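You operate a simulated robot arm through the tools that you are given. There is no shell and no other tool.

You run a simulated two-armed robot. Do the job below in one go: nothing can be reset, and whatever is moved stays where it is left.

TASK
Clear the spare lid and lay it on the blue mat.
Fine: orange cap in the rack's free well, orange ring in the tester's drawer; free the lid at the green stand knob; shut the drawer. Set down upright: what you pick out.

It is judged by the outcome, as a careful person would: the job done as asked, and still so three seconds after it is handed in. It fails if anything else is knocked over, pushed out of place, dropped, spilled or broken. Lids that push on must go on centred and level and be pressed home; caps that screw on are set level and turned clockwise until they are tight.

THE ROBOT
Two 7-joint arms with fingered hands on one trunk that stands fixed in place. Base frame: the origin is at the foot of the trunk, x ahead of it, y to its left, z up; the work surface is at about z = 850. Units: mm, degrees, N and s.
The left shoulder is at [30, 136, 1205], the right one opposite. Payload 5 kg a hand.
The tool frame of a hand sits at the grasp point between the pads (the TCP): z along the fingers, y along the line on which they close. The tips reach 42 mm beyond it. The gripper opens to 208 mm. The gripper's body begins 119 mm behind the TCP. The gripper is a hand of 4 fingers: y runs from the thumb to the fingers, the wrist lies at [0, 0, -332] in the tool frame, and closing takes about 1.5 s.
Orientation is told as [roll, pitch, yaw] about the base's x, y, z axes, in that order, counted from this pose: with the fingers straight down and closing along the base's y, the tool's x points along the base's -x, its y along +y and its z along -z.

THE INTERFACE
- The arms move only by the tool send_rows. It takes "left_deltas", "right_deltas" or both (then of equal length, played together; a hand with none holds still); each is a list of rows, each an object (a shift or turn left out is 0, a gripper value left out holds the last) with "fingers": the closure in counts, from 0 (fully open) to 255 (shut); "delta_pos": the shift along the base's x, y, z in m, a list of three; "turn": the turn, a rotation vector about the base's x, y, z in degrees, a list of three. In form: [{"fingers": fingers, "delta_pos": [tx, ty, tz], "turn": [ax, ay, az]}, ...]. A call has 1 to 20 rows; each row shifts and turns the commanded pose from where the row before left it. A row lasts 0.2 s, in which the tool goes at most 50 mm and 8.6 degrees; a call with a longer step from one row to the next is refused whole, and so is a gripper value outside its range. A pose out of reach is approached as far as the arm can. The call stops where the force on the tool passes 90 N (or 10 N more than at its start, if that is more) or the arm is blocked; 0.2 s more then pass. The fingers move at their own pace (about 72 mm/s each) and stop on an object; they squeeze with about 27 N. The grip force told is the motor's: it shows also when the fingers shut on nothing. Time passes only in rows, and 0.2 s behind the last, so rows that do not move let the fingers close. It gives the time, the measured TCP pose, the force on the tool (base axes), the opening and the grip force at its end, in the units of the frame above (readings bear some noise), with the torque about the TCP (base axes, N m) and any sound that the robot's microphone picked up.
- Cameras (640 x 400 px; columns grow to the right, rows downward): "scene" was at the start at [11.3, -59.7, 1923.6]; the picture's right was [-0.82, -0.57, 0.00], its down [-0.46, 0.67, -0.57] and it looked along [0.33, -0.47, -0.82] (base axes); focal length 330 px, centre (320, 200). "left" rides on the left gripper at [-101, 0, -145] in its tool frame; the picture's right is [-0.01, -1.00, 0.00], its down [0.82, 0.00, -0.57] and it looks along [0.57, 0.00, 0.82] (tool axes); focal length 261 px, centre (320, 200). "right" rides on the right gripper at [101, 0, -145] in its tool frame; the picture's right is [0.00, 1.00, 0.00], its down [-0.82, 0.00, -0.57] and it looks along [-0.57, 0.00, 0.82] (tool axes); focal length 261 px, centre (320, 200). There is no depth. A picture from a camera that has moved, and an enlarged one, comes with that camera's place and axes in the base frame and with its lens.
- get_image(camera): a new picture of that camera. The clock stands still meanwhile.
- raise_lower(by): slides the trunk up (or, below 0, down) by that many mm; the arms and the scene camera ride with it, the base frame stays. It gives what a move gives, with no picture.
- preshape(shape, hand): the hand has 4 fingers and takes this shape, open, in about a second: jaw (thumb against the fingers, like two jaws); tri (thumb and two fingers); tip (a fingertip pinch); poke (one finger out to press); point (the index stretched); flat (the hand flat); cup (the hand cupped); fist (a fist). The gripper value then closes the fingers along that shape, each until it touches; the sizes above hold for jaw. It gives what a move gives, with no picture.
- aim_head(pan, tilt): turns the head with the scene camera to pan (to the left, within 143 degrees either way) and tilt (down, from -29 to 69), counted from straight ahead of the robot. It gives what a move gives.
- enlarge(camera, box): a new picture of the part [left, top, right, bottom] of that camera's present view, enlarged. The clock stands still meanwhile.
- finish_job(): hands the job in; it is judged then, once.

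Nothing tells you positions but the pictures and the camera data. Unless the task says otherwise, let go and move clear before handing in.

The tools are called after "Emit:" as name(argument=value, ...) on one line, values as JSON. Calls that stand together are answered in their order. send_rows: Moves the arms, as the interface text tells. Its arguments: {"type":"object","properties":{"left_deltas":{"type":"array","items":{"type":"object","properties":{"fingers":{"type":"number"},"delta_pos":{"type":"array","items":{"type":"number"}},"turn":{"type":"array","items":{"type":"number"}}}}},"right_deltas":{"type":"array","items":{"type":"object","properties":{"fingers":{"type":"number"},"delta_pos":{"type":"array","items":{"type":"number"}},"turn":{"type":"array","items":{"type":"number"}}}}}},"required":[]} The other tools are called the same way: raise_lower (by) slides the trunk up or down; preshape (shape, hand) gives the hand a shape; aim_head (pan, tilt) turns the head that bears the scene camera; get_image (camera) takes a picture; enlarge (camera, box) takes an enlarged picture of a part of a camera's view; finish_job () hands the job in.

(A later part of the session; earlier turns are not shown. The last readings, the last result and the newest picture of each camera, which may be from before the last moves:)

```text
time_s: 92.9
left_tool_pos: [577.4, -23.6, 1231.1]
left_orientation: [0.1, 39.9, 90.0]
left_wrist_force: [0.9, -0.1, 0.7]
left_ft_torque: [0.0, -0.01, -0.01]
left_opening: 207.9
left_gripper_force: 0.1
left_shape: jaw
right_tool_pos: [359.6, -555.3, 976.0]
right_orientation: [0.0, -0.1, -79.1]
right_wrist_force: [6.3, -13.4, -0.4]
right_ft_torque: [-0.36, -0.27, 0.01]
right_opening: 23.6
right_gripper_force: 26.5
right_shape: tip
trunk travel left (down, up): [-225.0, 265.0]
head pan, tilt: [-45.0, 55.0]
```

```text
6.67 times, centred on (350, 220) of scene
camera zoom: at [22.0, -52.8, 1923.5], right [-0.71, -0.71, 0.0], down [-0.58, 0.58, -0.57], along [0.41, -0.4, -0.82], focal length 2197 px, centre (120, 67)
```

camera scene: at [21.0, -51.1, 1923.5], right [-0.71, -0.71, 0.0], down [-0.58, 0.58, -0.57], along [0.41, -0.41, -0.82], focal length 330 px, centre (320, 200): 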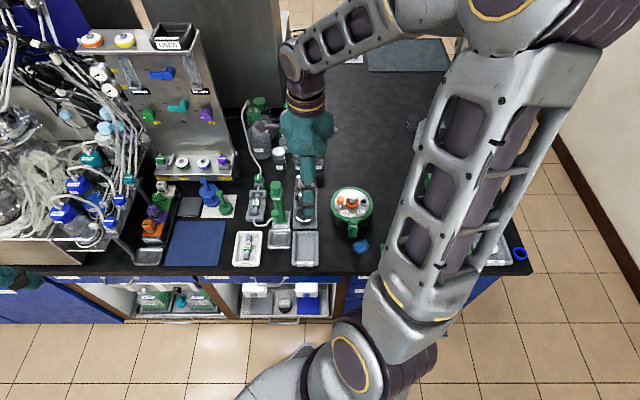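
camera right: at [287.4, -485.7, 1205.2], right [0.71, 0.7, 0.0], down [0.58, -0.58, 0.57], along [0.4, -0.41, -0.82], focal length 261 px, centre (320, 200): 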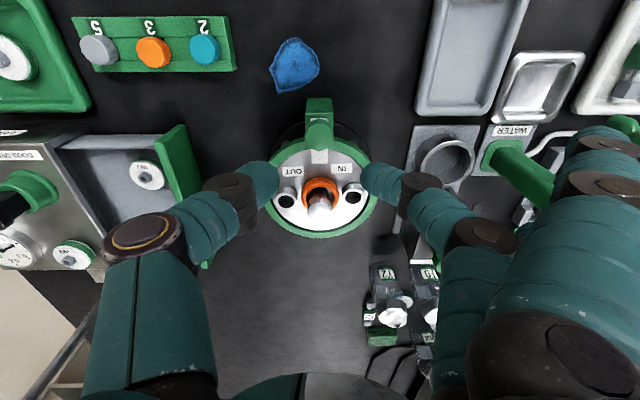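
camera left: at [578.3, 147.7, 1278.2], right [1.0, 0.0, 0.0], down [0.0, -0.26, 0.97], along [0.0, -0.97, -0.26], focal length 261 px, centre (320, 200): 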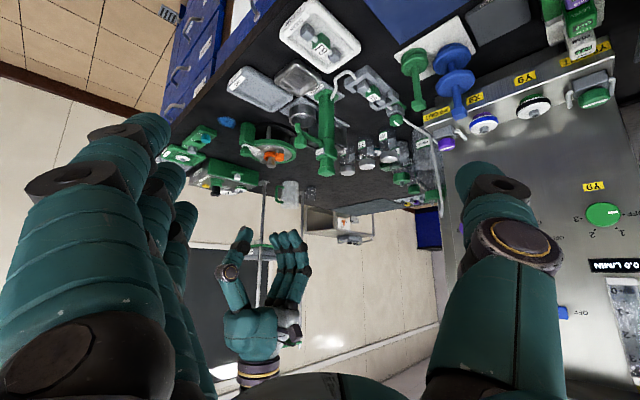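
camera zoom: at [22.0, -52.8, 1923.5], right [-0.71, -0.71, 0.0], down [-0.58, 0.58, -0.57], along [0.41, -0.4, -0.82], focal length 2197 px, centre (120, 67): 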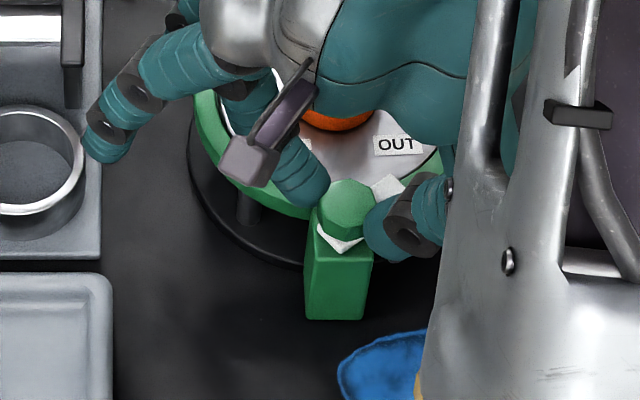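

The bar has swung about 52°. I'll release, turn back, and regrip for the rest.

Emit:
send_rows(right_deltas=[{"fingers": 215}, {"fingers": 185}, {}, {"delta_pos": [0, 0, 0.02]}, {"delta_pos": [0, 0, 0.02]}, {"turn": [0, 0, 8]}, {"turn": [0, 0, 8]}, {"turn": [0, 0, 8]}, {"turn": [0, 0, 8]}, {"turn": [0, 0, 8]}, {"turn": [0, 0, 8]}, {"turn": [0, 0, 4]}, {}, {}])

Emit:
enlarge(camera="right", box=[240, 90, 400, 250])

```text
time_s: 95.9
left_tool_pos: [575.7, -22.1, 1232.1]
left_orientation: [0.0, 40.1, 90.0]
left_wrist_force: [-0.3, 0.6, 0.6]
left_ft_torque: [-0.01, 0.01, -0.04]
left_opening: 207.9
left_gripper_force: 0.1
left_shape: jaw
right_tool_pos: [359.7, -555.2, 1014.3]
right_orientation: [0.1, 0.0, -27.0]
right_wrist_force: [0.8, 0.5, -0.3]
right_ft_torque: [0.01, -0.05, -0.02]
right_opening: 56.4
right_gripper_force: 0.1
right_shape: tip
trunk travel left (down, up): [-225.0, 265.0]
head pan, tilt: [-45.0, 55.0]
```

```text
2.50 times, centred on (320, 170) of right
camera zoom: at [267.9, -509.3, 1160.9], right [0.46, 0.89, 0.0], down [0.73, -0.38, 0.57], along [0.51, -0.26, -0.82], focal length 652 px, centre (320, 275)
```

zoom: 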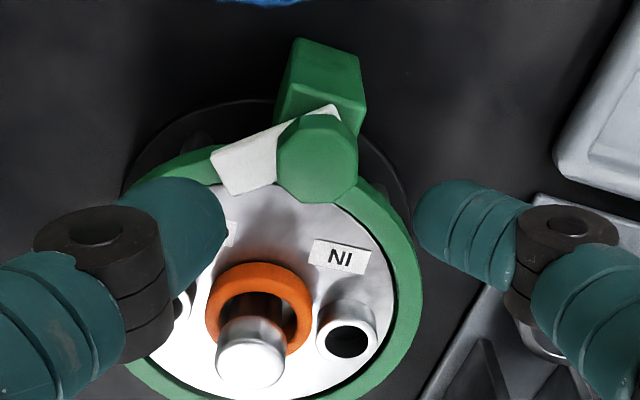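

Emit:
send_rows(right_deltas=[{"delta_pos": [0, -0.001, -0.02]}, {"delta_pos": [0, 0, -0.018]}, {"fingers": 215}, {"fingers": 255}, {}, {}, {}, {}])

Emit:
send_rows(right_deltas=[{"turn": [0, 0, -5.5]}, {"turn": [0, 0, -5.5]}, {"turn": [0, 0, -5.5]}, {"turn": [0, 0, -5.5]}, {"turn": [0, 0, -5.5]}, {"turn": [0, 0, -5.5]}, {"turn": [0, 0, -4]}, {}])

Emit:
enlarge(camera="right", box=[240, 90, 400, 250])

Emit:
enlarge(camera="scene", box=[320, 190, 380, 250])

```text
time_s: 97.7
left_tool_pos: [576.7, -22.1, 1231.2]
left_orientation: [-0.1, 40.1, 90.0]
left_wrist_force: [0.3, 0.7, 0.1]
left_ft_torque: [0.0, -0.01, 0.01]
left_opening: 208.1
left_gripper_force: 0.2
left_shape: jaw
right_tool_pos: [360.5, -557.8, 976.6]
right_orientation: [0.1, -0.1, -27.1]
right_wrist_force: [-1.2, 1.0, 0.3]
right_ft_torque: [0.06, 0.0, 0.0]
right_opening: 23.3
right_gripper_force: 27.0
right_shape: tip
trunk travel left (down, up): [-225.0, 265.0]
head pan, tilt: [-45.0, 55.0]
```

```text
time_s: 99.5
left_tool_pos: [577.4, -22.9, 1231.2]
left_orientation: [-0.1, 40.0, 90.1]
left_wrist_force: [0.4, 0.0, -0.3]
left_ft_torque: [-0.01, -0.03, 0.03]
left_opening: 207.8
left_gripper_force: 0.1
left_shape: jaw
right_tool_pos: [360.6, -558.3, 976.7]
right_orientation: [0.1, -0.1, -64.1]
right_wrist_force: [0.0, -8.3, 0.8]
right_ft_torque: [-0.24, 0.01, 0.0]
right_opening: 22.8
right_gripper_force: 27.1
right_shape: tip
trunk travel left (down, up): [-225.0, 265.0]
head pan, tilt: [-45.0, 55.0]
```

```text
2.50 times, centred on (320, 170) of right
camera zoom: at [314.8, -466.2, 1122.6], right [0.9, 0.43, 0.0], down [0.35, -0.74, 0.57], along [0.25, -0.52, -0.82], focal length 652 px, centre (320, 275)
```

zoom: 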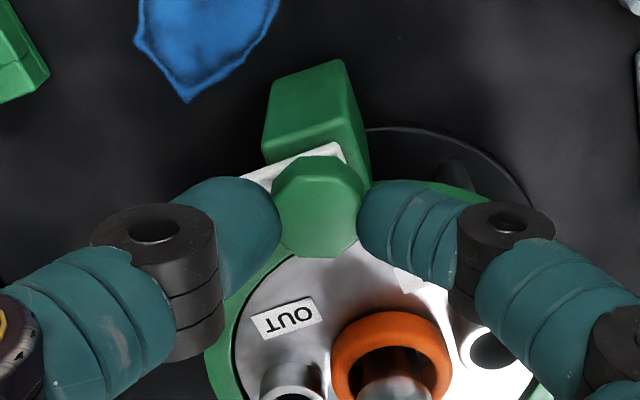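

```text
6.67 times, centred on (350, 220) of scene
camera zoom: at [21.6, -52.7, 1923.5], right [-0.71, -0.71, 0.0], down [-0.58, 0.58, -0.57], along [0.41, -0.4, -0.82], focal length 2197 px, centre (120, 67)
```

zoom: 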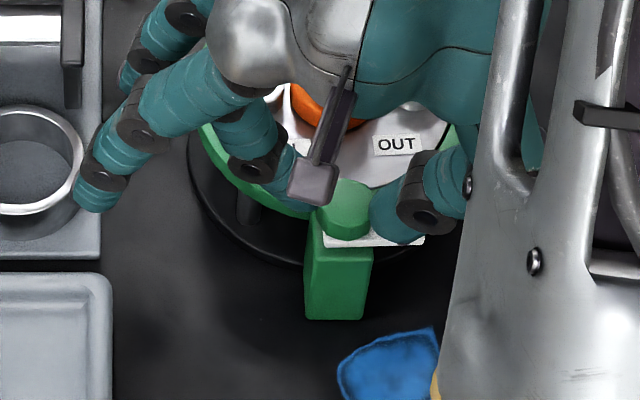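

The clamp bar is now about 90° off the lid. I'll release, rise, and return above the ring with the hand square.

Emit:
send_rows(right_deltas=[{"fingers": 215}, {"fingers": 180}, {}, {"delta_pos": [0, 0, 0.03]}, {"delta_pos": [0, 0, 0.04]}, {"delta_pos": [0.006, -0.006, 0.02], "turn": [0, 0, -8]}, {"delta_pos": [0.006, -0.006, 0], "turn": [0, 0, -8]}, {"delta_pos": [0.006, -0.006, 0], "turn": [0, 0, -8]}, {"delta_pos": [0.006, -0.006, 0], "turn": [0, 0, -8]}, {"delta_pos": [0.006, -0.006, 0], "turn": [0, 0, -8]}, {"delta_pos": [0.006, -0.006, 0], "turn": [0, 0, -8]}, {"delta_pos": [0.006, -0.006, 0], "turn": [0, 0, -8]}, {"delta_pos": [0.007, -0.007, 0], "turn": [0, 0, -8]}, {"delta_pos": [0.008, -0.008, 0], "turn": [0, 0, -7]}, {"delta_pos": [0.002, -0.002, 0]}, {}, {}])

Emit:
enlarge(camera="right", box=[240, 90, 400, 250])

Emit:
enlarge(camera="left", box=[250, 125, 310, 175])

```text
time_s: 103.1
left_tool_pos: [577.7, -21.6, 1231.2]
left_orientation: [0.0, 40.0, 90.0]
left_wrist_force: [-0.2, 0.4, -0.2]
left_ft_torque: [-0.01, 0.01, -0.01]
left_opening: 207.7
left_gripper_force: 0.0
left_shape: jaw
right_tool_pos: [417.7, -614.1, 1068.3]
right_orientation: [0.1, -0.1, -135.1]
right_wrist_force: [0.3, -0.1, -0.3]
right_ft_torque: [-0.03, 0.0, -0.01]
right_opening: 60.7
right_gripper_force: 0.1
right_shape: tip
trunk travel left (down, up): [-225.0, 265.0]
head pan, tilt: [-45.0, 55.0]
```

```text
2.50 times, centred on (320, 170) of right
camera zoom: at [488.7, -542.8, 1212.8], right [0.7, -0.71, 0.0], down [-0.58, -0.57, 0.57], along [-0.41, -0.4, -0.82], focal length 652 px, centre (320, 275)
```

zoom: 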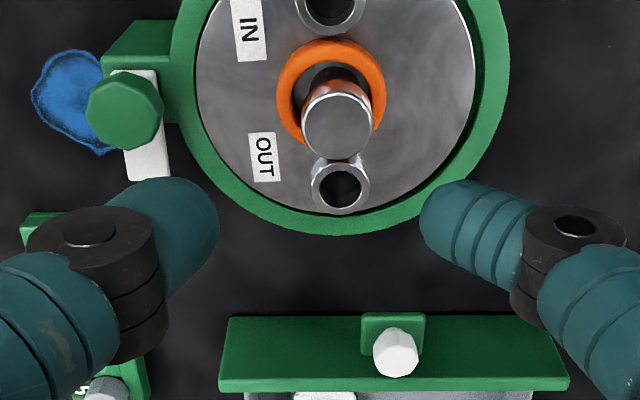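

```text
8.00 times, centred on (280, 150) of left
camera zoom: at [578.2, 147.6, 1278.2], right [1.0, 0.0, 0.0], down [0.0, -0.26, 0.97], along [0.0, -0.97, -0.26], focal length 2085 px, centre (640, 600)
```

zoom: 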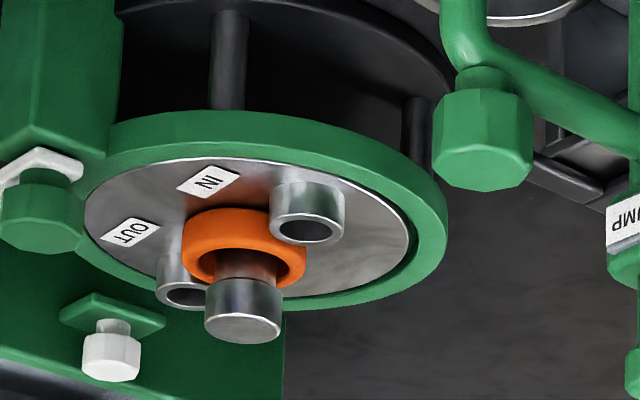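

The bar is clear of the lid. The ring is at about (419,-620), and the post at (419.5,-622). I'll tilt the hand 4° so both tips sit equally low, and descend around the ring.

Emit:
send_rows(right_deltas=[{"delta_pos": [0.0036, -0.0076, -0.02], "turn": [2.8, 2.8, 0]}, {"delta_pos": [0, 0, -0.03]}, {"delta_pos": [0, 0, -0.03]}, {"delta_pos": [0, 0, -0.012]}, {}, {}])

Emit:
enlarge(camera="right", box=[240, 90, 400, 250])

Emit:
enlarge(camera="left", box=[250, 125, 310, 175])

```text
time_s: 104.5
left_tool_pos: [577.7, -22.7, 1230.7]
left_orientation: [0.0, 40.0, 90.0]
left_wrist_force: [0.0, 0.8, 0.3]
left_ft_torque: [0.0, 0.03, -0.04]
left_opening: 208.1
left_gripper_force: 0.0
left_shape: jaw
right_tool_pos: [422.3, -623.0, 975.5]
right_orientation: [-3.9, -0.1, -135.1]
right_wrist_force: [-0.6, -0.3, 0.0]
right_ft_torque: [0.0, 0.0, -0.02]
right_opening: 60.9
right_gripper_force: 0.0
right_shape: tip
trunk travel left (down, up): [-225.0, 265.0]
head pan, tilt: [-45.0, 55.0]
```

```text
2.50 times, centred on (320, 170) of right
camera zoom: at [500.1, -558.1, 1121.3], right [0.7, -0.71, -0.07], down [-0.56, -0.6, 0.57], along [-0.45, -0.36, -0.82], focal length 652 px, centre (320, 275)
```

zoom: 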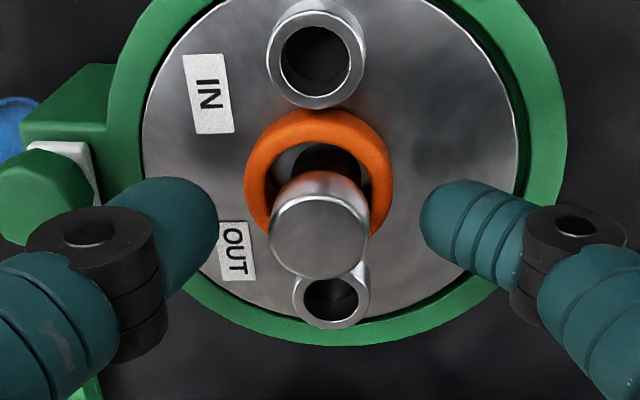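

```text
8.00 times, centred on (280, 150) of left
camera zoom: at [578.5, 147.4, 1278.1], right [1.0, 0.0, 0.0], down [0.0, -0.26, 0.97], along [0.0, -0.97, -0.26], focal length 2085 px, centre (640, 600)
```

zoom: 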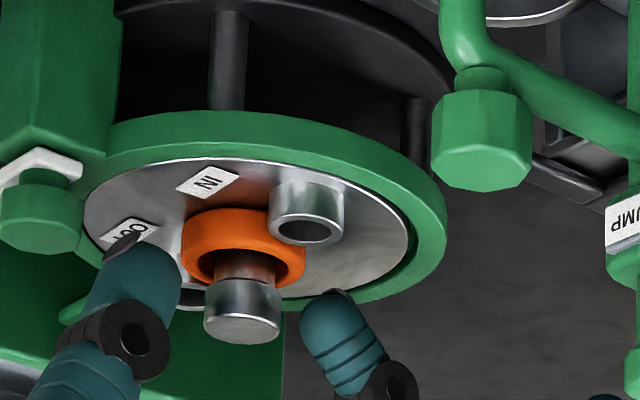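

Emit:
send_rows(right_deltas=[{"delta_pos": [0, 0, -0.005]}, {"delta_pos": [0, 0, -0.003]}, {}])

Emit:
send_rows(right_deltas=[{"delta_pos": [0, 0, -0.0015]}, {}])

Emit:
enlarge(camera="left", box=[250, 125, 310, 175])

```text
time_s: 105.3
left_tool_pos: [578.3, -22.0, 1231.4]
left_orientation: [0.0, 40.0, 90.1]
left_wrist_force: [0.7, 0.1, 0.0]
left_ft_torque: [-0.02, -0.01, 0.01]
left_opening: 207.8
left_gripper_force: 0.0
left_shape: jaw
right_tool_pos: [422.6, -621.2, 967.3]
right_orientation: [-3.8, 0.0, -135.1]
right_wrist_force: [0.2, -1.4, -0.7]
right_ft_torque: [0.02, 0.0, 0.01]
right_opening: 60.7
right_gripper_force: 0.0
right_shape: tip
trunk travel left (down, up): [-225.0, 265.0]
head pan, tilt: [-45.0, 55.0]
```

```text
time_s: 105.9
left_tool_pos: [577.1, -22.6, 1230.7]
left_orientation: [0.0, 40.1, 90.0]
left_wrist_force: [0.2, 0.6, -0.3]
left_ft_torque: [0.02, 0.03, -0.01]
left_opening: 208.0
left_gripper_force: 0.1
left_shape: jaw
right_tool_pos: [420.8, -623.6, 965.9]
right_orientation: [-3.9, 0.0, -135.2]
right_wrist_force: [-0.1, 0.5, 0.9]
right_ft_torque: [-0.01, 0.0, -0.02]
right_opening: 60.4
right_gripper_force: 0.1
right_shape: tip
trunk travel left (down, up): [-225.0, 265.0]
head pan, tilt: [-45.0, 55.0]
```

```text
8.00 times, centred on (280, 150) of left
camera zoom: at [578.3, 147.6, 1278.2], right [1.0, 0.0, 0.0], down [0.0, -0.26, 0.97], along [0.0, -0.97, -0.26], focal length 2085 px, centre (640, 600)
```

zoom: 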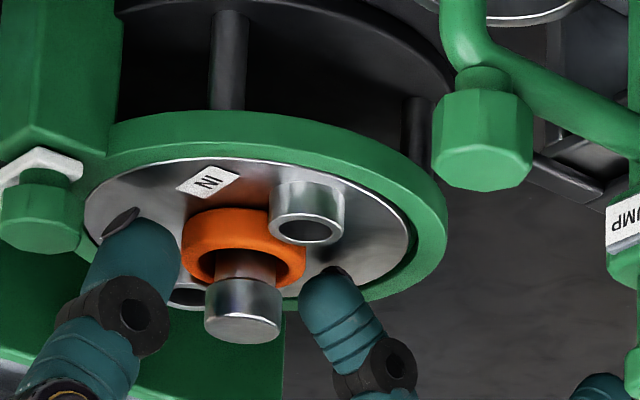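

Emit:
send_rows(right_deltas=[{"delta_pos": [0, 0, -0.0015]}, {}])

Emit:
send_rows(right_deltas=[{"delta_pos": [0, 0, -0.001]}, {"fingers": 192}, {"fingers": 200}, {"fingers": 206}, {}, {}])

Emit:
enlarge(camera="left", box=[250, 125, 310, 175])

Emit:
enlarge(camera="right", box=[270, 110, 370, 210])

```text
time_s: 106.5
left_tool_pos: [577.6, -22.2, 1231.7]
left_orientation: [-0.1, 40.0, 90.0]
left_wrist_force: [-0.7, 0.4, 0.7]
left_ft_torque: [-0.04, 0.0, 0.03]
left_opening: 208.2
left_gripper_force: 0.1
left_shape: jaw
right_tool_pos: [421.6, -622.0, 966.0]
right_orientation: [-3.7, 0.0, -135.1]
right_wrist_force: [-0.5, 0.2, -0.5]
right_ft_torque: [0.01, -0.02, -0.01]
right_opening: 60.8
right_gripper_force: 0.2
right_shape: tip
trunk travel left (down, up): [-225.0, 265.0]
head pan, tilt: [-45.0, 55.0]
```

```text
time_s: 107.9
left_tool_pos: [577.2, -22.1, 1231.5]
left_orientation: [0.0, 40.0, 89.9]
left_wrist_force: [0.4, 0.2, -0.3]
left_ft_torque: [0.02, -0.01, 0.02]
left_opening: 207.8
left_gripper_force: 0.0
left_shape: jaw
right_tool_pos: [423.1, -622.9, 964.2]
right_orientation: [-4.0, -0.1, -135.1]
right_wrist_force: [-0.6, 0.2, 0.4]
right_ft_torque: [0.03, 0.01, -0.01]
right_opening: 41.4
right_gripper_force: 0.0
right_shape: tip
trunk travel left (down, up): [-225.0, 265.0]
head pan, tilt: [-45.0, 55.0]
```

```text
8.00 times, centred on (280, 150) of left
camera zoom: at [578.3, 147.6, 1278.2], right [1.0, 0.0, 0.0], down [0.0, -0.26, 0.97], along [0.0, -0.97, -0.26], focal length 2085 px, centre (640, 600)
```

zoom: 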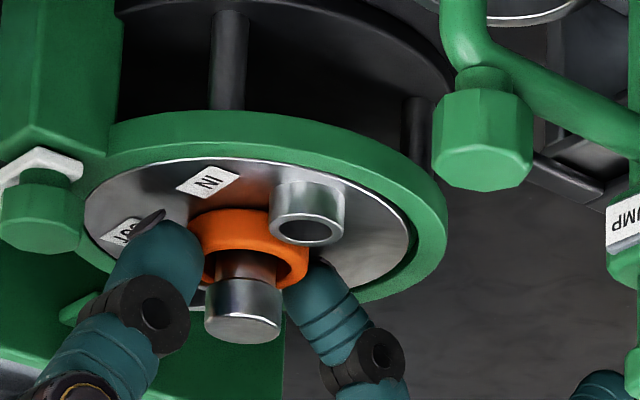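

```text
4.00 times, centred on (320, 160) of right
camera zoom: at [499.9, -558.9, 1109.8], right [0.7, -0.71, -0.07], down [-0.56, -0.6, 0.57], along [-0.45, -0.36, -0.82], focal length 1043 px, centre (320, 360)
```

zoom: 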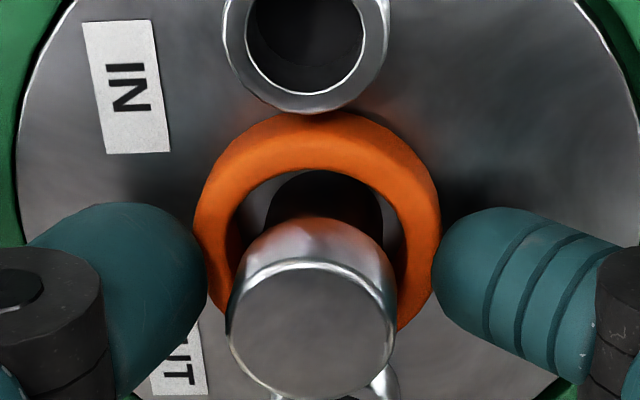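

Both tips touch the ring evenly now. Closing and lifting 3 mm.

Emit:
send_rows(right_deltas=[{"fingers": 225}, {"fingers": 255}, {}, {}, {"delta_pos": [0, 0, 0.003]}, {"delta_pos": [0, 0, 0.002]}, {}])

Emit:
enlarge(camera="left", box=[250, 125, 310, 175])

Emit:
enlarge(camera="right", box=[270, 110, 370, 210])

```text
time_s: 109.5
left_tool_pos: [578.3, -22.9, 1231.9]
left_orientation: [0.0, 40.0, 90.0]
left_wrist_force: [0.0, -0.2, -0.4]
left_ft_torque: [0.01, -0.01, -0.01]
left_opening: 208.1
left_gripper_force: 0.0
left_shape: jaw
right_tool_pos: [422.7, -621.9, 970.2]
right_orientation: [-4.0, -0.1, -135.0]
right_wrist_force: [-0.3, -0.5, -0.2]
right_ft_torque: [0.02, 0.01, 0.01]
right_opening: 38.3
right_gripper_force: 27.1
right_shape: tip
trunk travel left (down, up): [-225.0, 265.0]
head pan, tilt: [-45.0, 55.0]
```

```text
8.00 times, centred on (280, 150) of left
camera zoom: at [578.4, 147.5, 1278.1], right [1.0, 0.0, 0.0], down [0.0, -0.26, 0.97], along [0.0, -0.97, -0.26], focal length 2085 px, centre (640, 600)
```

zoom: 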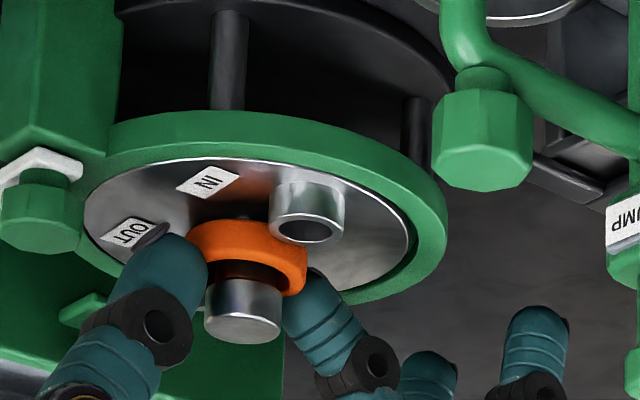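

```text
4.00 times, centred on (320, 160) of right
camera zoom: at [500.0, -558.9, 1114.4], right [0.7, -0.71, -0.07], down [-0.56, -0.6, 0.57], along [-0.45, -0.36, -0.82], focal length 1043 px, centre (320, 360)
```

zoom: 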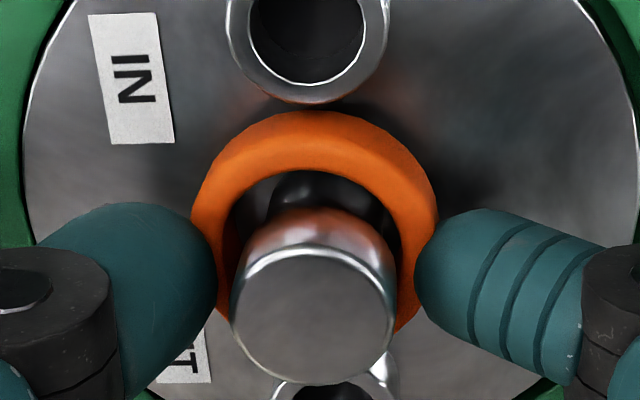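

The ring is off the lid and level; it needs about (-1.3,-3.5) mm to be concentric with the post head.

Emit:
send_rows(right_deltas=[{"delta_pos": [-0.0007, -0.0018, 0]}, {"delta_pos": [-0.0006, -0.0017, 0]}, {}])

Emit:
enlarge(camera="left", box=[250, 125, 310, 175])

Emit:
enlarge(camera="right", box=[270, 110, 370, 210])

```text
time_s: 110.3
left_tool_pos: [577.4, -22.0, 1230.7]
left_orientation: [0.0, 40.0, 89.9]
left_wrist_force: [0.1, -0.5, -0.2]
left_ft_torque: [-0.05, 0.01, -0.04]
left_opening: 208.2
left_gripper_force: 0.1
left_shape: jaw
right_tool_pos: [421.7, -626.6, 968.7]
right_orientation: [-3.8, 0.0, -135.0]
right_wrist_force: [0.1, 0.3, 0.5]
right_ft_torque: [-0.04, -0.01, 0.0]
right_opening: 38.4
right_gripper_force: 27.2
right_shape: tip
trunk travel left (down, up): [-225.0, 265.0]
head pan, tilt: [-45.0, 55.0]
```

```text
8.00 times, centred on (280, 150) of left
camera zoom: at [578.3, 147.7, 1278.1], right [1.0, 0.0, 0.0], down [0.0, -0.26, 0.97], along [0.0, -0.97, -0.26], focal length 2085 px, centre (640, 600)
```

zoom: 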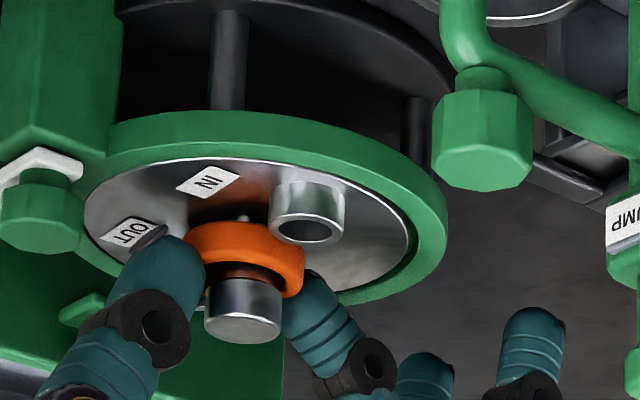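

```text
4.00 times, centred on (320, 160) of right
camera zoom: at [498.3, -562.5, 1113.7], right [0.7, -0.71, -0.07], down [-0.56, -0.6, 0.57], along [-0.45, -0.36, -0.82], focal length 1043 px, centre (320, 360)
```

zoom: 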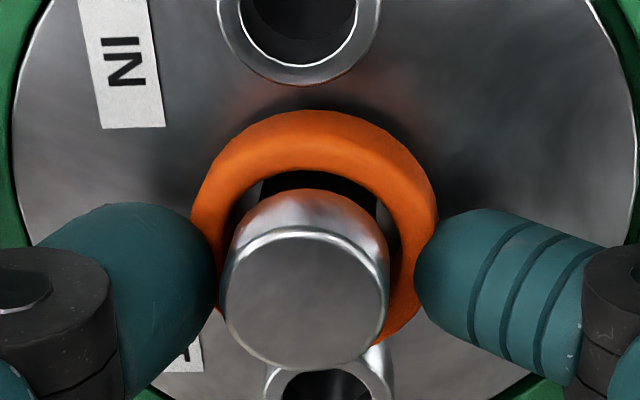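

Concentric in both views. Lifting slowly.

Emit:
send_rows(right_deltas=[{"delta_pos": [0, 0, 0.002]}, {"delta_pos": [0, 0, 0.002]}, {"delta_pos": [0, 0, 0.002]}, {}])

Emit:
enlarge(camera="left", box=[250, 125, 310, 175])

Emit:
enlarge(camera="right", box=[270, 110, 370, 210])

```text
time_s: 111.3
left_tool_pos: [576.9, -22.5, 1230.7]
left_orientation: [0.0, 40.0, 90.0]
left_wrist_force: [-0.3, -0.8, 0.2]
left_ft_torque: [0.01, -0.03, 0.01]
left_opening: 208.0
left_gripper_force: 0.1
left_shape: jaw
right_tool_pos: [421.2, -626.1, 975.2]
right_orientation: [-3.9, -0.2, -135.0]
right_wrist_force: [0.0, -1.3, -2.9]
right_ft_torque: [-0.07, 0.02, 0.0]
right_opening: 38.1
right_gripper_force: 27.1
right_shape: tip
trunk travel left (down, up): [-225.0, 265.0]
head pan, tilt: [-45.0, 55.0]
```

```text
8.00 times, centred on (280, 150) of left
camera zoom: at [578.4, 147.4, 1278.1], right [1.0, 0.0, 0.0], down [0.0, -0.26, 0.97], along [0.0, -0.97, -0.26], focal length 2085 px, centre (640, 600)
```

zoom: 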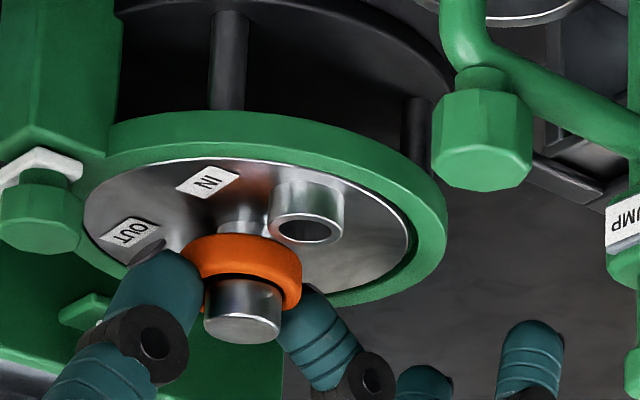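

```text
4.00 times, centred on (320, 160) of right
camera zoom: at [498.1, -562.1, 1119.9], right [0.7, -0.71, -0.07], down [-0.56, -0.6, 0.57], along [-0.45, -0.36, -0.82], focal length 1043 px, centre (320, 360)
```

zoom: 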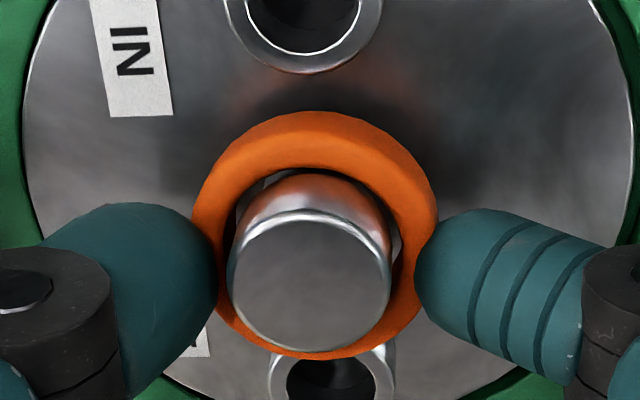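

Emit:
send_rows(right_deltas=[{"delta_pos": [0.001, 0.0006, 0]}, {"delta_pos": [0, 0, 0.002]}, {"delta_pos": [0, 0, 0.002]}, {}])

Emit:
enlarge(camera="left", box=[250, 125, 310, 175])

Emit:
enlarge(camera="right", box=[270, 110, 370, 210])

```text
time_s: 112.3
left_tool_pos: [578.2, -21.1, 1230.4]
left_orientation: [0.0, 40.0, 90.1]
left_wrist_force: [0.1, -0.5, -0.5]
left_ft_torque: [0.01, -0.02, 0.02]
left_opening: 207.9
left_gripper_force: 0.1
left_shape: jaw
right_tool_pos: [422.7, -626.7, 977.3]
right_orientation: [-3.9, 0.0, -135.0]
right_wrist_force: [0.5, 0.5, 0.3]
right_ft_torque: [0.0, -0.01, 0.0]
right_opening: 37.9
right_gripper_force: 27.5
right_shape: tip
trunk travel left (down, up): [-225.0, 265.0]
head pan, tilt: [-45.0, 55.0]
```

```text
8.00 times, centred on (280, 150) of left
camera zoom: at [578.3, 147.7, 1278.1], right [1.0, 0.0, 0.0], down [0.0, -0.26, 0.97], along [0.0, -0.97, -0.26], focal length 2085 px, centre (640, 600)
```

zoom: 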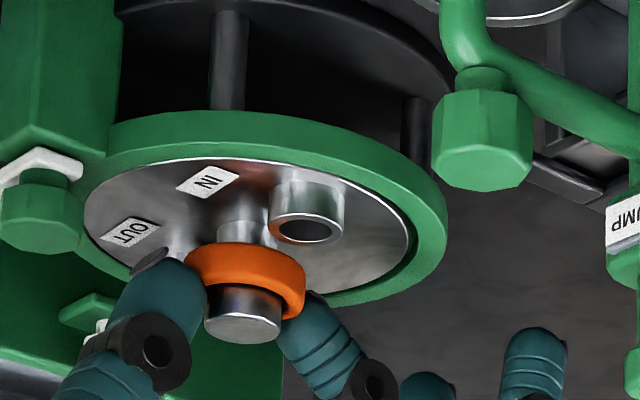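

```text
4.00 times, centred on (320, 160) of right
camera zoom: at [499.4, -561.5, 1123.4], right [0.7, -0.71, -0.07], down [-0.56, -0.6, 0.57], along [-0.45, -0.36, -0.82], focal length 1043 px, centre (320, 360)
```

zoom: 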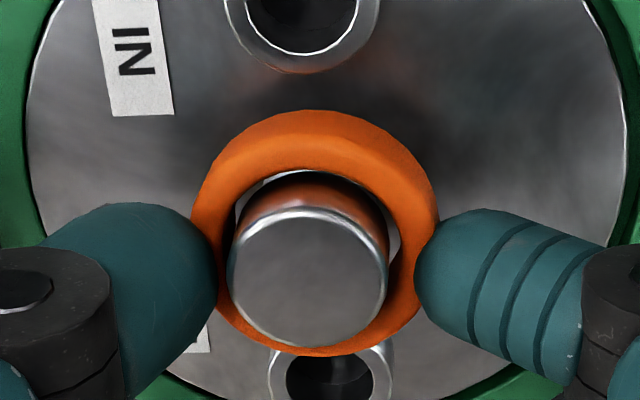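

Force is near zero and the ring clears all around. Continuing to lift.

Emit:
send_rows(right_deltas=[{"delta_pos": [0, 0, 0.003]}, {"delta_pos": [0, 0, 0.003]}, {"delta_pos": [0, 0, 0.003]}, {"delta_pos": [0, 0, 0.003]}, {}])

Emit:
enlarge(camera="left", box=[250, 125, 310, 175])

Emit:
enlarge(camera="right", box=[270, 110, 370, 210])

```text
time_s: 113.5
left_tool_pos: [577.9, -22.3, 1232.2]
left_orientation: [0.0, 40.0, 90.0]
left_wrist_force: [0.3, 0.5, -0.5]
left_ft_torque: [-0.02, 0.02, -0.02]
left_opening: 207.9
left_gripper_force: 0.1
left_shape: jaw
right_tool_pos: [423.8, -626.6, 991.1]
right_orientation: [-3.8, -0.1, -135.1]
right_wrist_force: [0.3, 0.2, 0.3]
right_ft_torque: [-0.03, -0.02, 0.03]
right_opening: 38.4
right_gripper_force: 27.4
right_shape: tip
trunk travel left (down, up): [-225.0, 265.0]
head pan, tilt: [-45.0, 55.0]
```

```text
8.00 times, centred on (280, 150) of left
camera zoom: at [578.4, 147.6, 1278.1], right [1.0, 0.0, 0.0], down [0.0, -0.26, 0.97], along [0.0, -0.97, -0.26], focal length 2085 px, centre (640, 600)
```

zoom: 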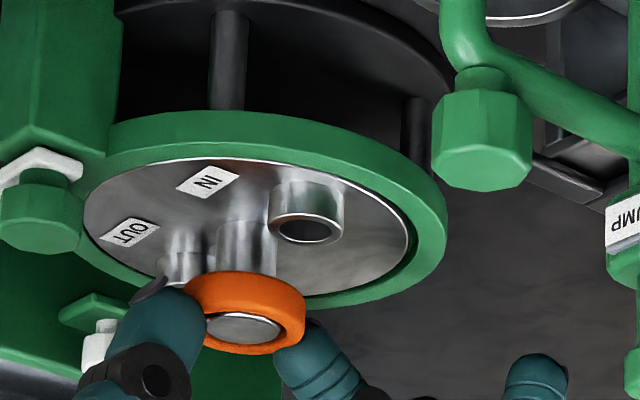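

```text
4.00 times, centred on (320, 160) of right
camera zoom: at [500.0, -561.7, 1135.3], right [0.7, -0.71, -0.07], down [-0.56, -0.6, 0.57], along [-0.45, -0.36, -0.82], focal length 1043 px, centre (320, 360)
```

zoom: 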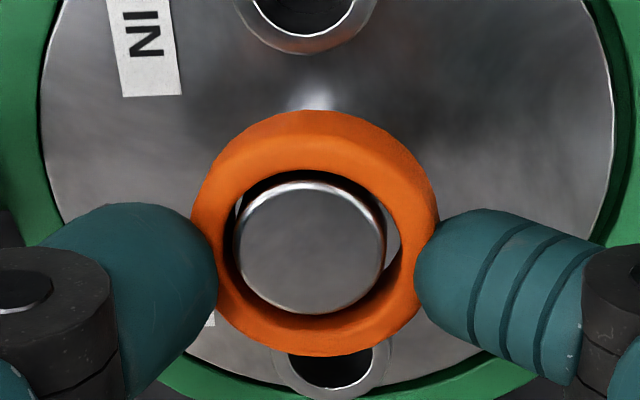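

The ring is passing over the head cleanly. I'll lift it well clear.

Emit:
send_rows(right_deltas=[{"delta_pos": [0, 0, 0.004]}, {"delta_pos": [0, 0, 0.006]}, {"delta_pos": [0, 0, 0.01]}, {"delta_pos": [0, 0, 0.02]}, {"delta_pos": [0, 0, 0.03]}, {"delta_pos": [0, 0, 0.02]}, {}, {}])

Emit:
get_image(camera="right")

Emit:
enlarge(camera="left", box=[240, 125, 320, 195])

Emit:
enlarge(camera="right", box=[270, 110, 370, 210])

```text
time_s: 115.3
left_tool_pos: [577.4, -21.8, 1231.6]
left_orientation: [0.0, 40.0, 90.0]
left_wrist_force: [0.5, 0.1, 0.4]
left_ft_torque: [0.01, -0.01, 0.0]
left_opening: 207.5
left_gripper_force: 0.0
left_shape: jaw
right_tool_pos: [423.1, -624.5, 1081.8]
right_orientation: [-3.9, -0.1, -135.1]
right_wrist_force: [-0.4, 0.7, -0.2]
right_ft_torque: [-0.02, -0.01, 0.0]
right_opening: 38.0
right_gripper_force: 27.6
right_shape: tip
trunk travel left (down, up): [-225.0, 265.0]
head pan, tilt: [-45.0, 55.0]
```

```text
taken
camera right: at [500.5, -560.7, 1226.2], right [0.7, -0.71, -0.07], down [-0.56, -0.6, 0.57], along [-0.45, -0.36, -0.82], focal length 261 px, centre (320, 200)
```

right: 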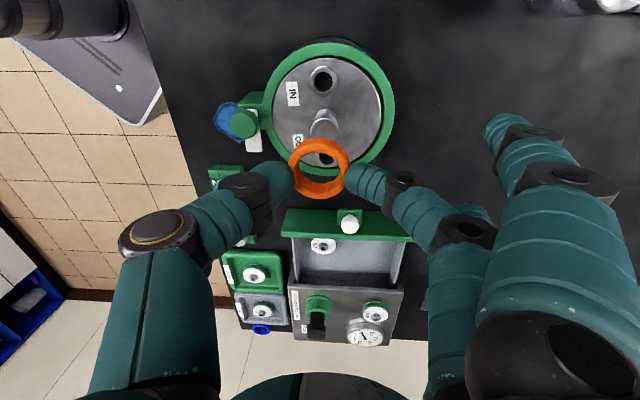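

```text
5.71 times, centred on (280, 160) of left
camera zoom: at [578.1, 147.8, 1278.3], right [1.0, 0.0, 0.0], down [0.0, -0.26, 0.97], along [0.0, -0.97, -0.26], focal length 1489 px, centre (549, 429)
```

zoom: 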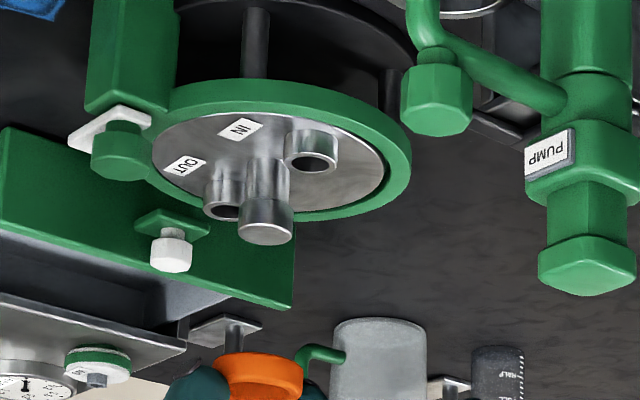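

```text
4.00 times, centred on (320, 160) of right
camera zoom: at [500.5, -560.7, 1226.2], right [0.7, -0.71, -0.07], down [-0.56, -0.6, 0.57], along [-0.45, -0.36, -0.82], focal length 1043 px, centre (320, 360)
```

zoom: 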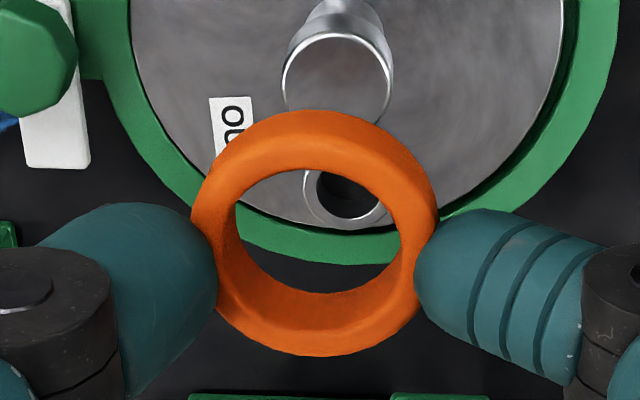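

The ring is free and held level. I'll carry it over the drawer's rear-right area.

Emit:
send_rows(right_deltas=[{"delta_pos": [-0.025, -0.0322, 0]}, {"delta_pos": [-0.025, -0.0322, 0]}, {"delta_pos": [-0.025, -0.0322, 0]}, {"delta_pos": [-0.025, -0.0322, 0]}, {"delta_pos": [-0.025, -0.0322, 0]}, {"delta_pos": [-0.025, -0.0322, 0]}, {"delta_pos": [-0.0248, -0.0325, 0]}, {}, {}])

Emit:
get_image(camera="right")

Emit:
enlarge(camera="right", box=[220, 60, 420, 220])

Emit:
enlarge(camera="left", box=[180, 120, 290, 210])

```text
time_s: 117.3
left_tool_pos: [577.4, -22.7, 1230.6]
left_orientation: [0.0, 40.0, 90.1]
left_wrist_force: [-0.5, -0.9, 0.9]
left_ft_torque: [0.06, -0.06, 0.02]
left_opening: 208.2
left_gripper_force: 0.1
left_shape: jaw
right_tool_pos: [249.3, -852.9, 1081.3]
right_orientation: [-3.8, -0.1, -135.1]
right_wrist_force: [-0.2, -0.6, 0.2]
right_ft_torque: [0.06, -0.05, -0.04]
right_opening: 38.0
right_gripper_force: 27.1
right_shape: tip
trunk travel left (down, up): [-225.0, 265.0]
head pan, tilt: [-45.0, 55.0]
```

```text
taken
camera right: at [326.1, -789.7, 1225.7], right [0.7, -0.71, -0.07], down [-0.56, -0.6, 0.57], along [-0.45, -0.36, -0.82], focal length 261 px, centre (320, 200)
```

right: 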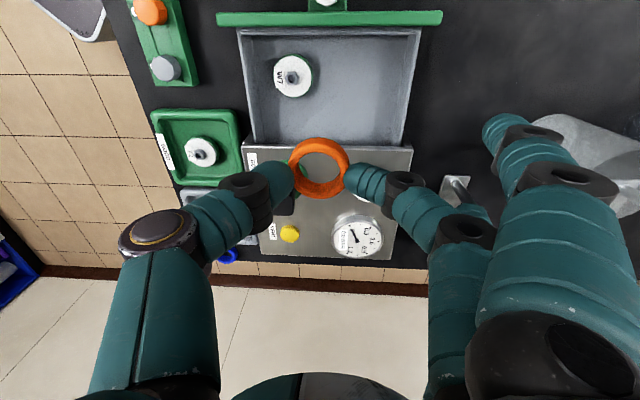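

```text
2.50 times, centred on (320, 140) of right
camera zoom: at [326.1, -789.7, 1225.7], right [0.7, -0.71, -0.07], down [-0.56, -0.6, 0.57], along [-0.45, -0.36, -0.82], focal length 652 px, centre (320, 350)
```

zoom: 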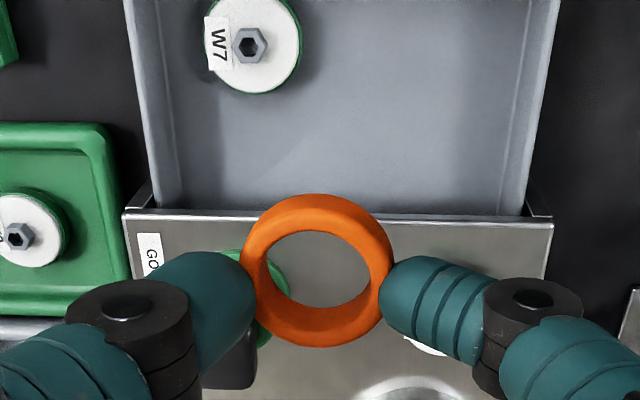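

```text
4.44 times, centred on (235, 165) of left
camera zoom: at [577.8, 146.7, 1278.5], right [1.0, 0.0, 0.0], down [0.0, -0.26, 0.97], along [0.0, -0.97, -0.26], focal length 1158 px, centre (698, 356)
```

zoom: 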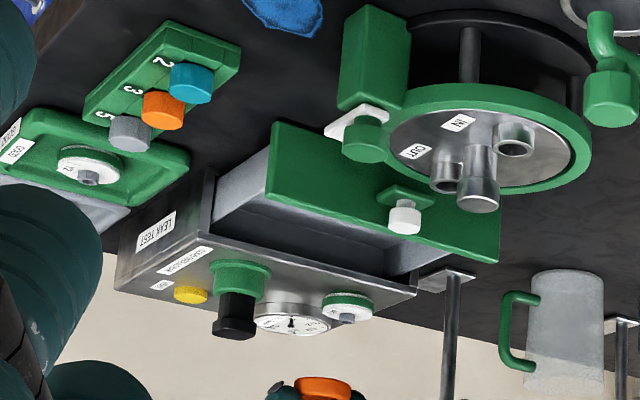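

The drawer's right wall and the W7 filter both leave enough room. I'll nudge and lower part-way.

Emit:
send_rows(right_deltas=[{"delta_pos": [0.0048, -0.0008, -0.03]}, {"delta_pos": [0, 0, -0.03]}, {"delta_pos": [0, 0, -0.03]}, {"delta_pos": [0, 0, -0.03]}, {"delta_pos": [0, 0, -0.015]}, {}, {}])

Emit:
get_image(camera="right")

Emit:
enlarge(camera="right", box=[220, 60, 420, 220])

Emit:
enlarge(camera="left", box=[190, 130, 280, 200])

```text
time_s: 118.9
left_tool_pos: [577.6, -21.6, 1232.0]
left_orientation: [0.0, 40.0, 90.0]
left_wrist_force: [0.2, 1.0, -0.2]
left_ft_torque: [0.05, -0.03, 0.0]
left_opening: 208.0
left_gripper_force: 0.1
left_shape: jaw
right_tool_pos: [251.8, -849.7, 945.8]
right_orientation: [-4.0, -0.1, -135.1]
right_wrist_force: [0.5, -0.2, 0.2]
right_ft_torque: [0.0, -0.01, 0.02]
right_opening: 37.9
right_gripper_force: 27.1
right_shape: tip
trunk travel left (down, up): [-225.0, 265.0]
head pan, tilt: [-45.0, 55.0]
```

```text
taken
camera right: at [329.3, -786.3, 1091.3], right [0.7, -0.71, -0.07], down [-0.56, -0.6, 0.57], along [-0.45, -0.36, -0.82], focal length 261 px, centre (320, 200)
```

right: 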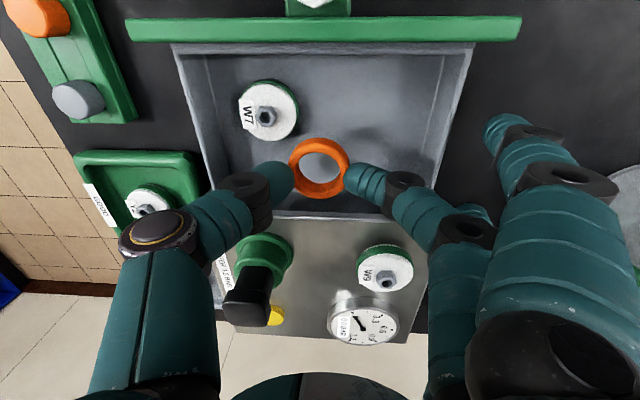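

```text
2.50 times, centred on (320, 140) of right
camera zoom: at [329.3, -786.3, 1091.3], right [0.7, -0.71, -0.07], down [-0.56, -0.6, 0.57], along [-0.45, -0.36, -0.82], focal length 652 px, centre (320, 350)
```

zoom: 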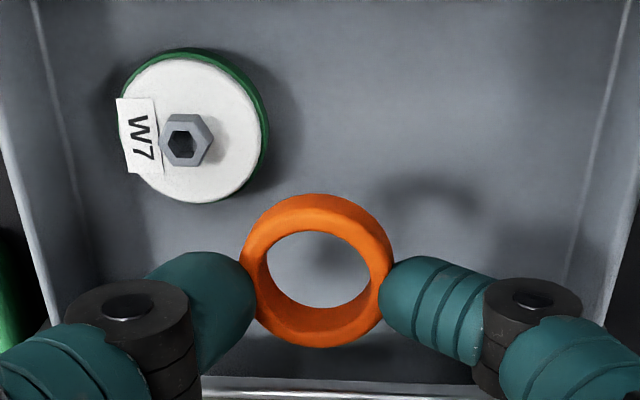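

```text
5.71 times, centred on (235, 165) of left
camera zoom: at [578.2, 147.5, 1278.2], right [1.0, 0.0, 0.0], down [0.0, -0.26, 0.97], along [0.0, -0.97, -0.26], focal length 1489 px, centre (806, 400)
```

zoom: 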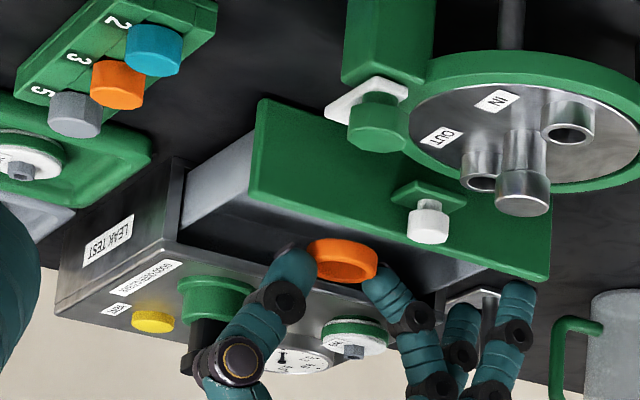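

Emit:
send_rows(right_deltas=[{"delta_pos": [0, 0, -0.012]}, {"delta_pos": [0, 0, -0.01]}, {}])

Emit:
enlarge(camera="right", box=[220, 60, 420, 220])

Emit:
enlarge(camera="left", box=[190, 130, 280, 200])

```text
time_s: 119.7
left_tool_pos: [577.3, -22.0, 1230.9]
left_orientation: [0.1, 40.1, 90.0]
left_wrist_force: [0.1, -0.1, -0.5]
left_ft_torque: [-0.04, -0.02, 0.02]
left_opening: 208.3
left_gripper_force: 0.1
left_shape: jaw
right_tool_pos: [250.7, -851.9, 923.0]
right_orientation: [-3.8, 0.0, -135.2]
right_wrist_force: [1.2, -0.3, 0.1]
right_ft_torque: [-0.07, 0.01, 0.01]
right_opening: 38.4
right_gripper_force: 27.0
right_shape: tip
trunk travel left (down, up): [-225.0, 265.0]
head pan, tilt: [-45.0, 55.0]
```

```text
2.50 times, centred on (320, 140) of right
camera zoom: at [328.3, -787.5, 1068.3], right [0.7, -0.71, -0.07], down [-0.56, -0.6, 0.57], along [-0.45, -0.36, -0.82], focal length 652 px, centre (320, 350)
```

zoom: 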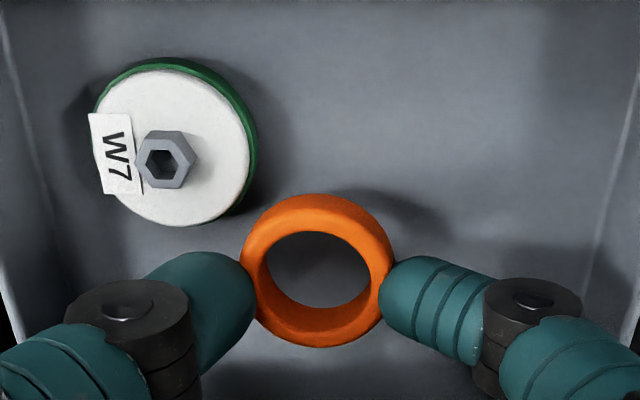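

```text
5.71 times, centred on (235, 165) of left
camera zoom: at [578.2, 147.6, 1278.2], right [1.0, 0.0, 0.0], down [0.0, -0.26, 0.97], along [0.0, -0.97, -0.26], focal length 1489 px, centre (806, 400)
```

zoom: 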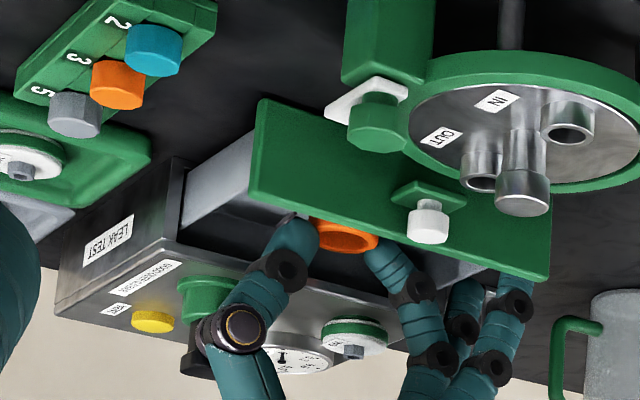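

Emit:
send_rows(right_deltas=[{"delta_pos": [0, 0, -0.006]}, {"delta_pos": [0, 0, -0.005]}, {}])

Emit:
enlarge(camera="right", box=[220, 60, 420, 220])

Emit:
send_rows(right_deltas=[{"delta_pos": [0, 0, -0.003]}, {}])

Emit:
send_rows(right_deltas=[{"delta_pos": [0, 0, -0.002]}, {}])

```text
time_s: 120.5
left_tool_pos: [577.1, -23.2, 1231.0]
left_orientation: [0.0, 40.1, 90.1]
left_wrist_force: [0.0, 0.4, -0.4]
left_ft_torque: [-0.02, 0.01, -0.02]
left_opening: 208.0
left_gripper_force: 0.0
left_shape: jaw
right_tool_pos: [251.4, -853.5, 913.0]
right_orientation: [-3.9, -0.2, -134.9]
right_wrist_force: [0.5, 0.3, 0.2]
right_ft_torque: [-0.01, -0.03, 0.02]
right_opening: 38.0
right_gripper_force: 26.8
right_shape: tip
trunk travel left (down, up): [-225.0, 265.0]
head pan, tilt: [-45.0, 55.0]
```

```text
2.50 times, centred on (320, 140) of right
camera zoom: at [328.6, -788.3, 1057.9], right [0.7, -0.71, -0.07], down [-0.56, -0.6, 0.57], along [-0.45, -0.36, -0.82], focal length 652 px, centre (320, 350)
```

zoom: 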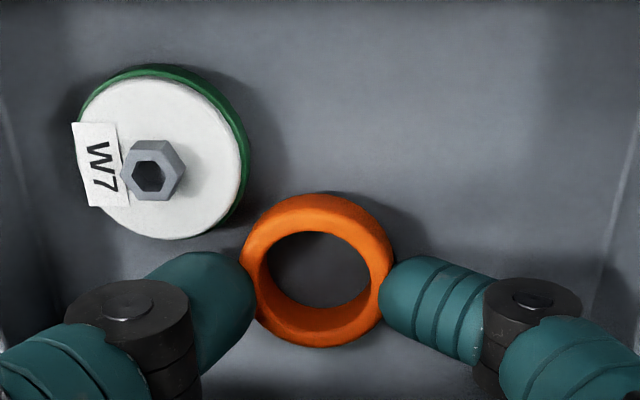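

```text
time_s: 121.1
left_tool_pos: [577.4, -21.2, 1230.7]
left_orientation: [0.0, 40.0, 90.0]
left_wrist_force: [-0.2, 0.5, -0.2]
left_ft_torque: [0.0, -0.02, -0.01]
left_opening: 207.8
left_gripper_force: 0.0
left_shape: jaw
right_tool_pos: [252.2, -852.3, 910.5]
right_orientation: [-3.8, -0.2, -135.0]
right_wrist_force: [-0.8, -0.2, 10.3]
right_ft_torque: [0.12, 0.17, 0.03]
right_opening: 37.7
right_gripper_force: 27.3
right_shape: tip
trunk travel left (down, up): [-225.0, 265.0]
head pan, tilt: [-45.0, 55.0]
```

```text
time_s: 121.7
left_tool_pos: [576.7, -20.6, 1232.3]
left_orientation: [-0.2, 40.0, 89.9]
left_wrist_force: [-0.3, -0.1, 0.3]
left_ft_torque: [-0.02, -0.04, 0.0]
left_opening: 208.1
left_gripper_force: 0.1
left_shape: jaw
right_tool_pos: [251.0, -852.1, 909.6]
right_orientation: [-3.7, -0.1, -135.1]
right_wrist_force: [-3.4, -1.6, 21.4]
right_ft_torque: [0.22, 0.41, 0.09]
right_opening: 38.9
right_gripper_force: 26.5
right_shape: tip
trunk travel left (down, up): [-225.0, 265.0]
head pan, tilt: [-45.0, 55.0]
```

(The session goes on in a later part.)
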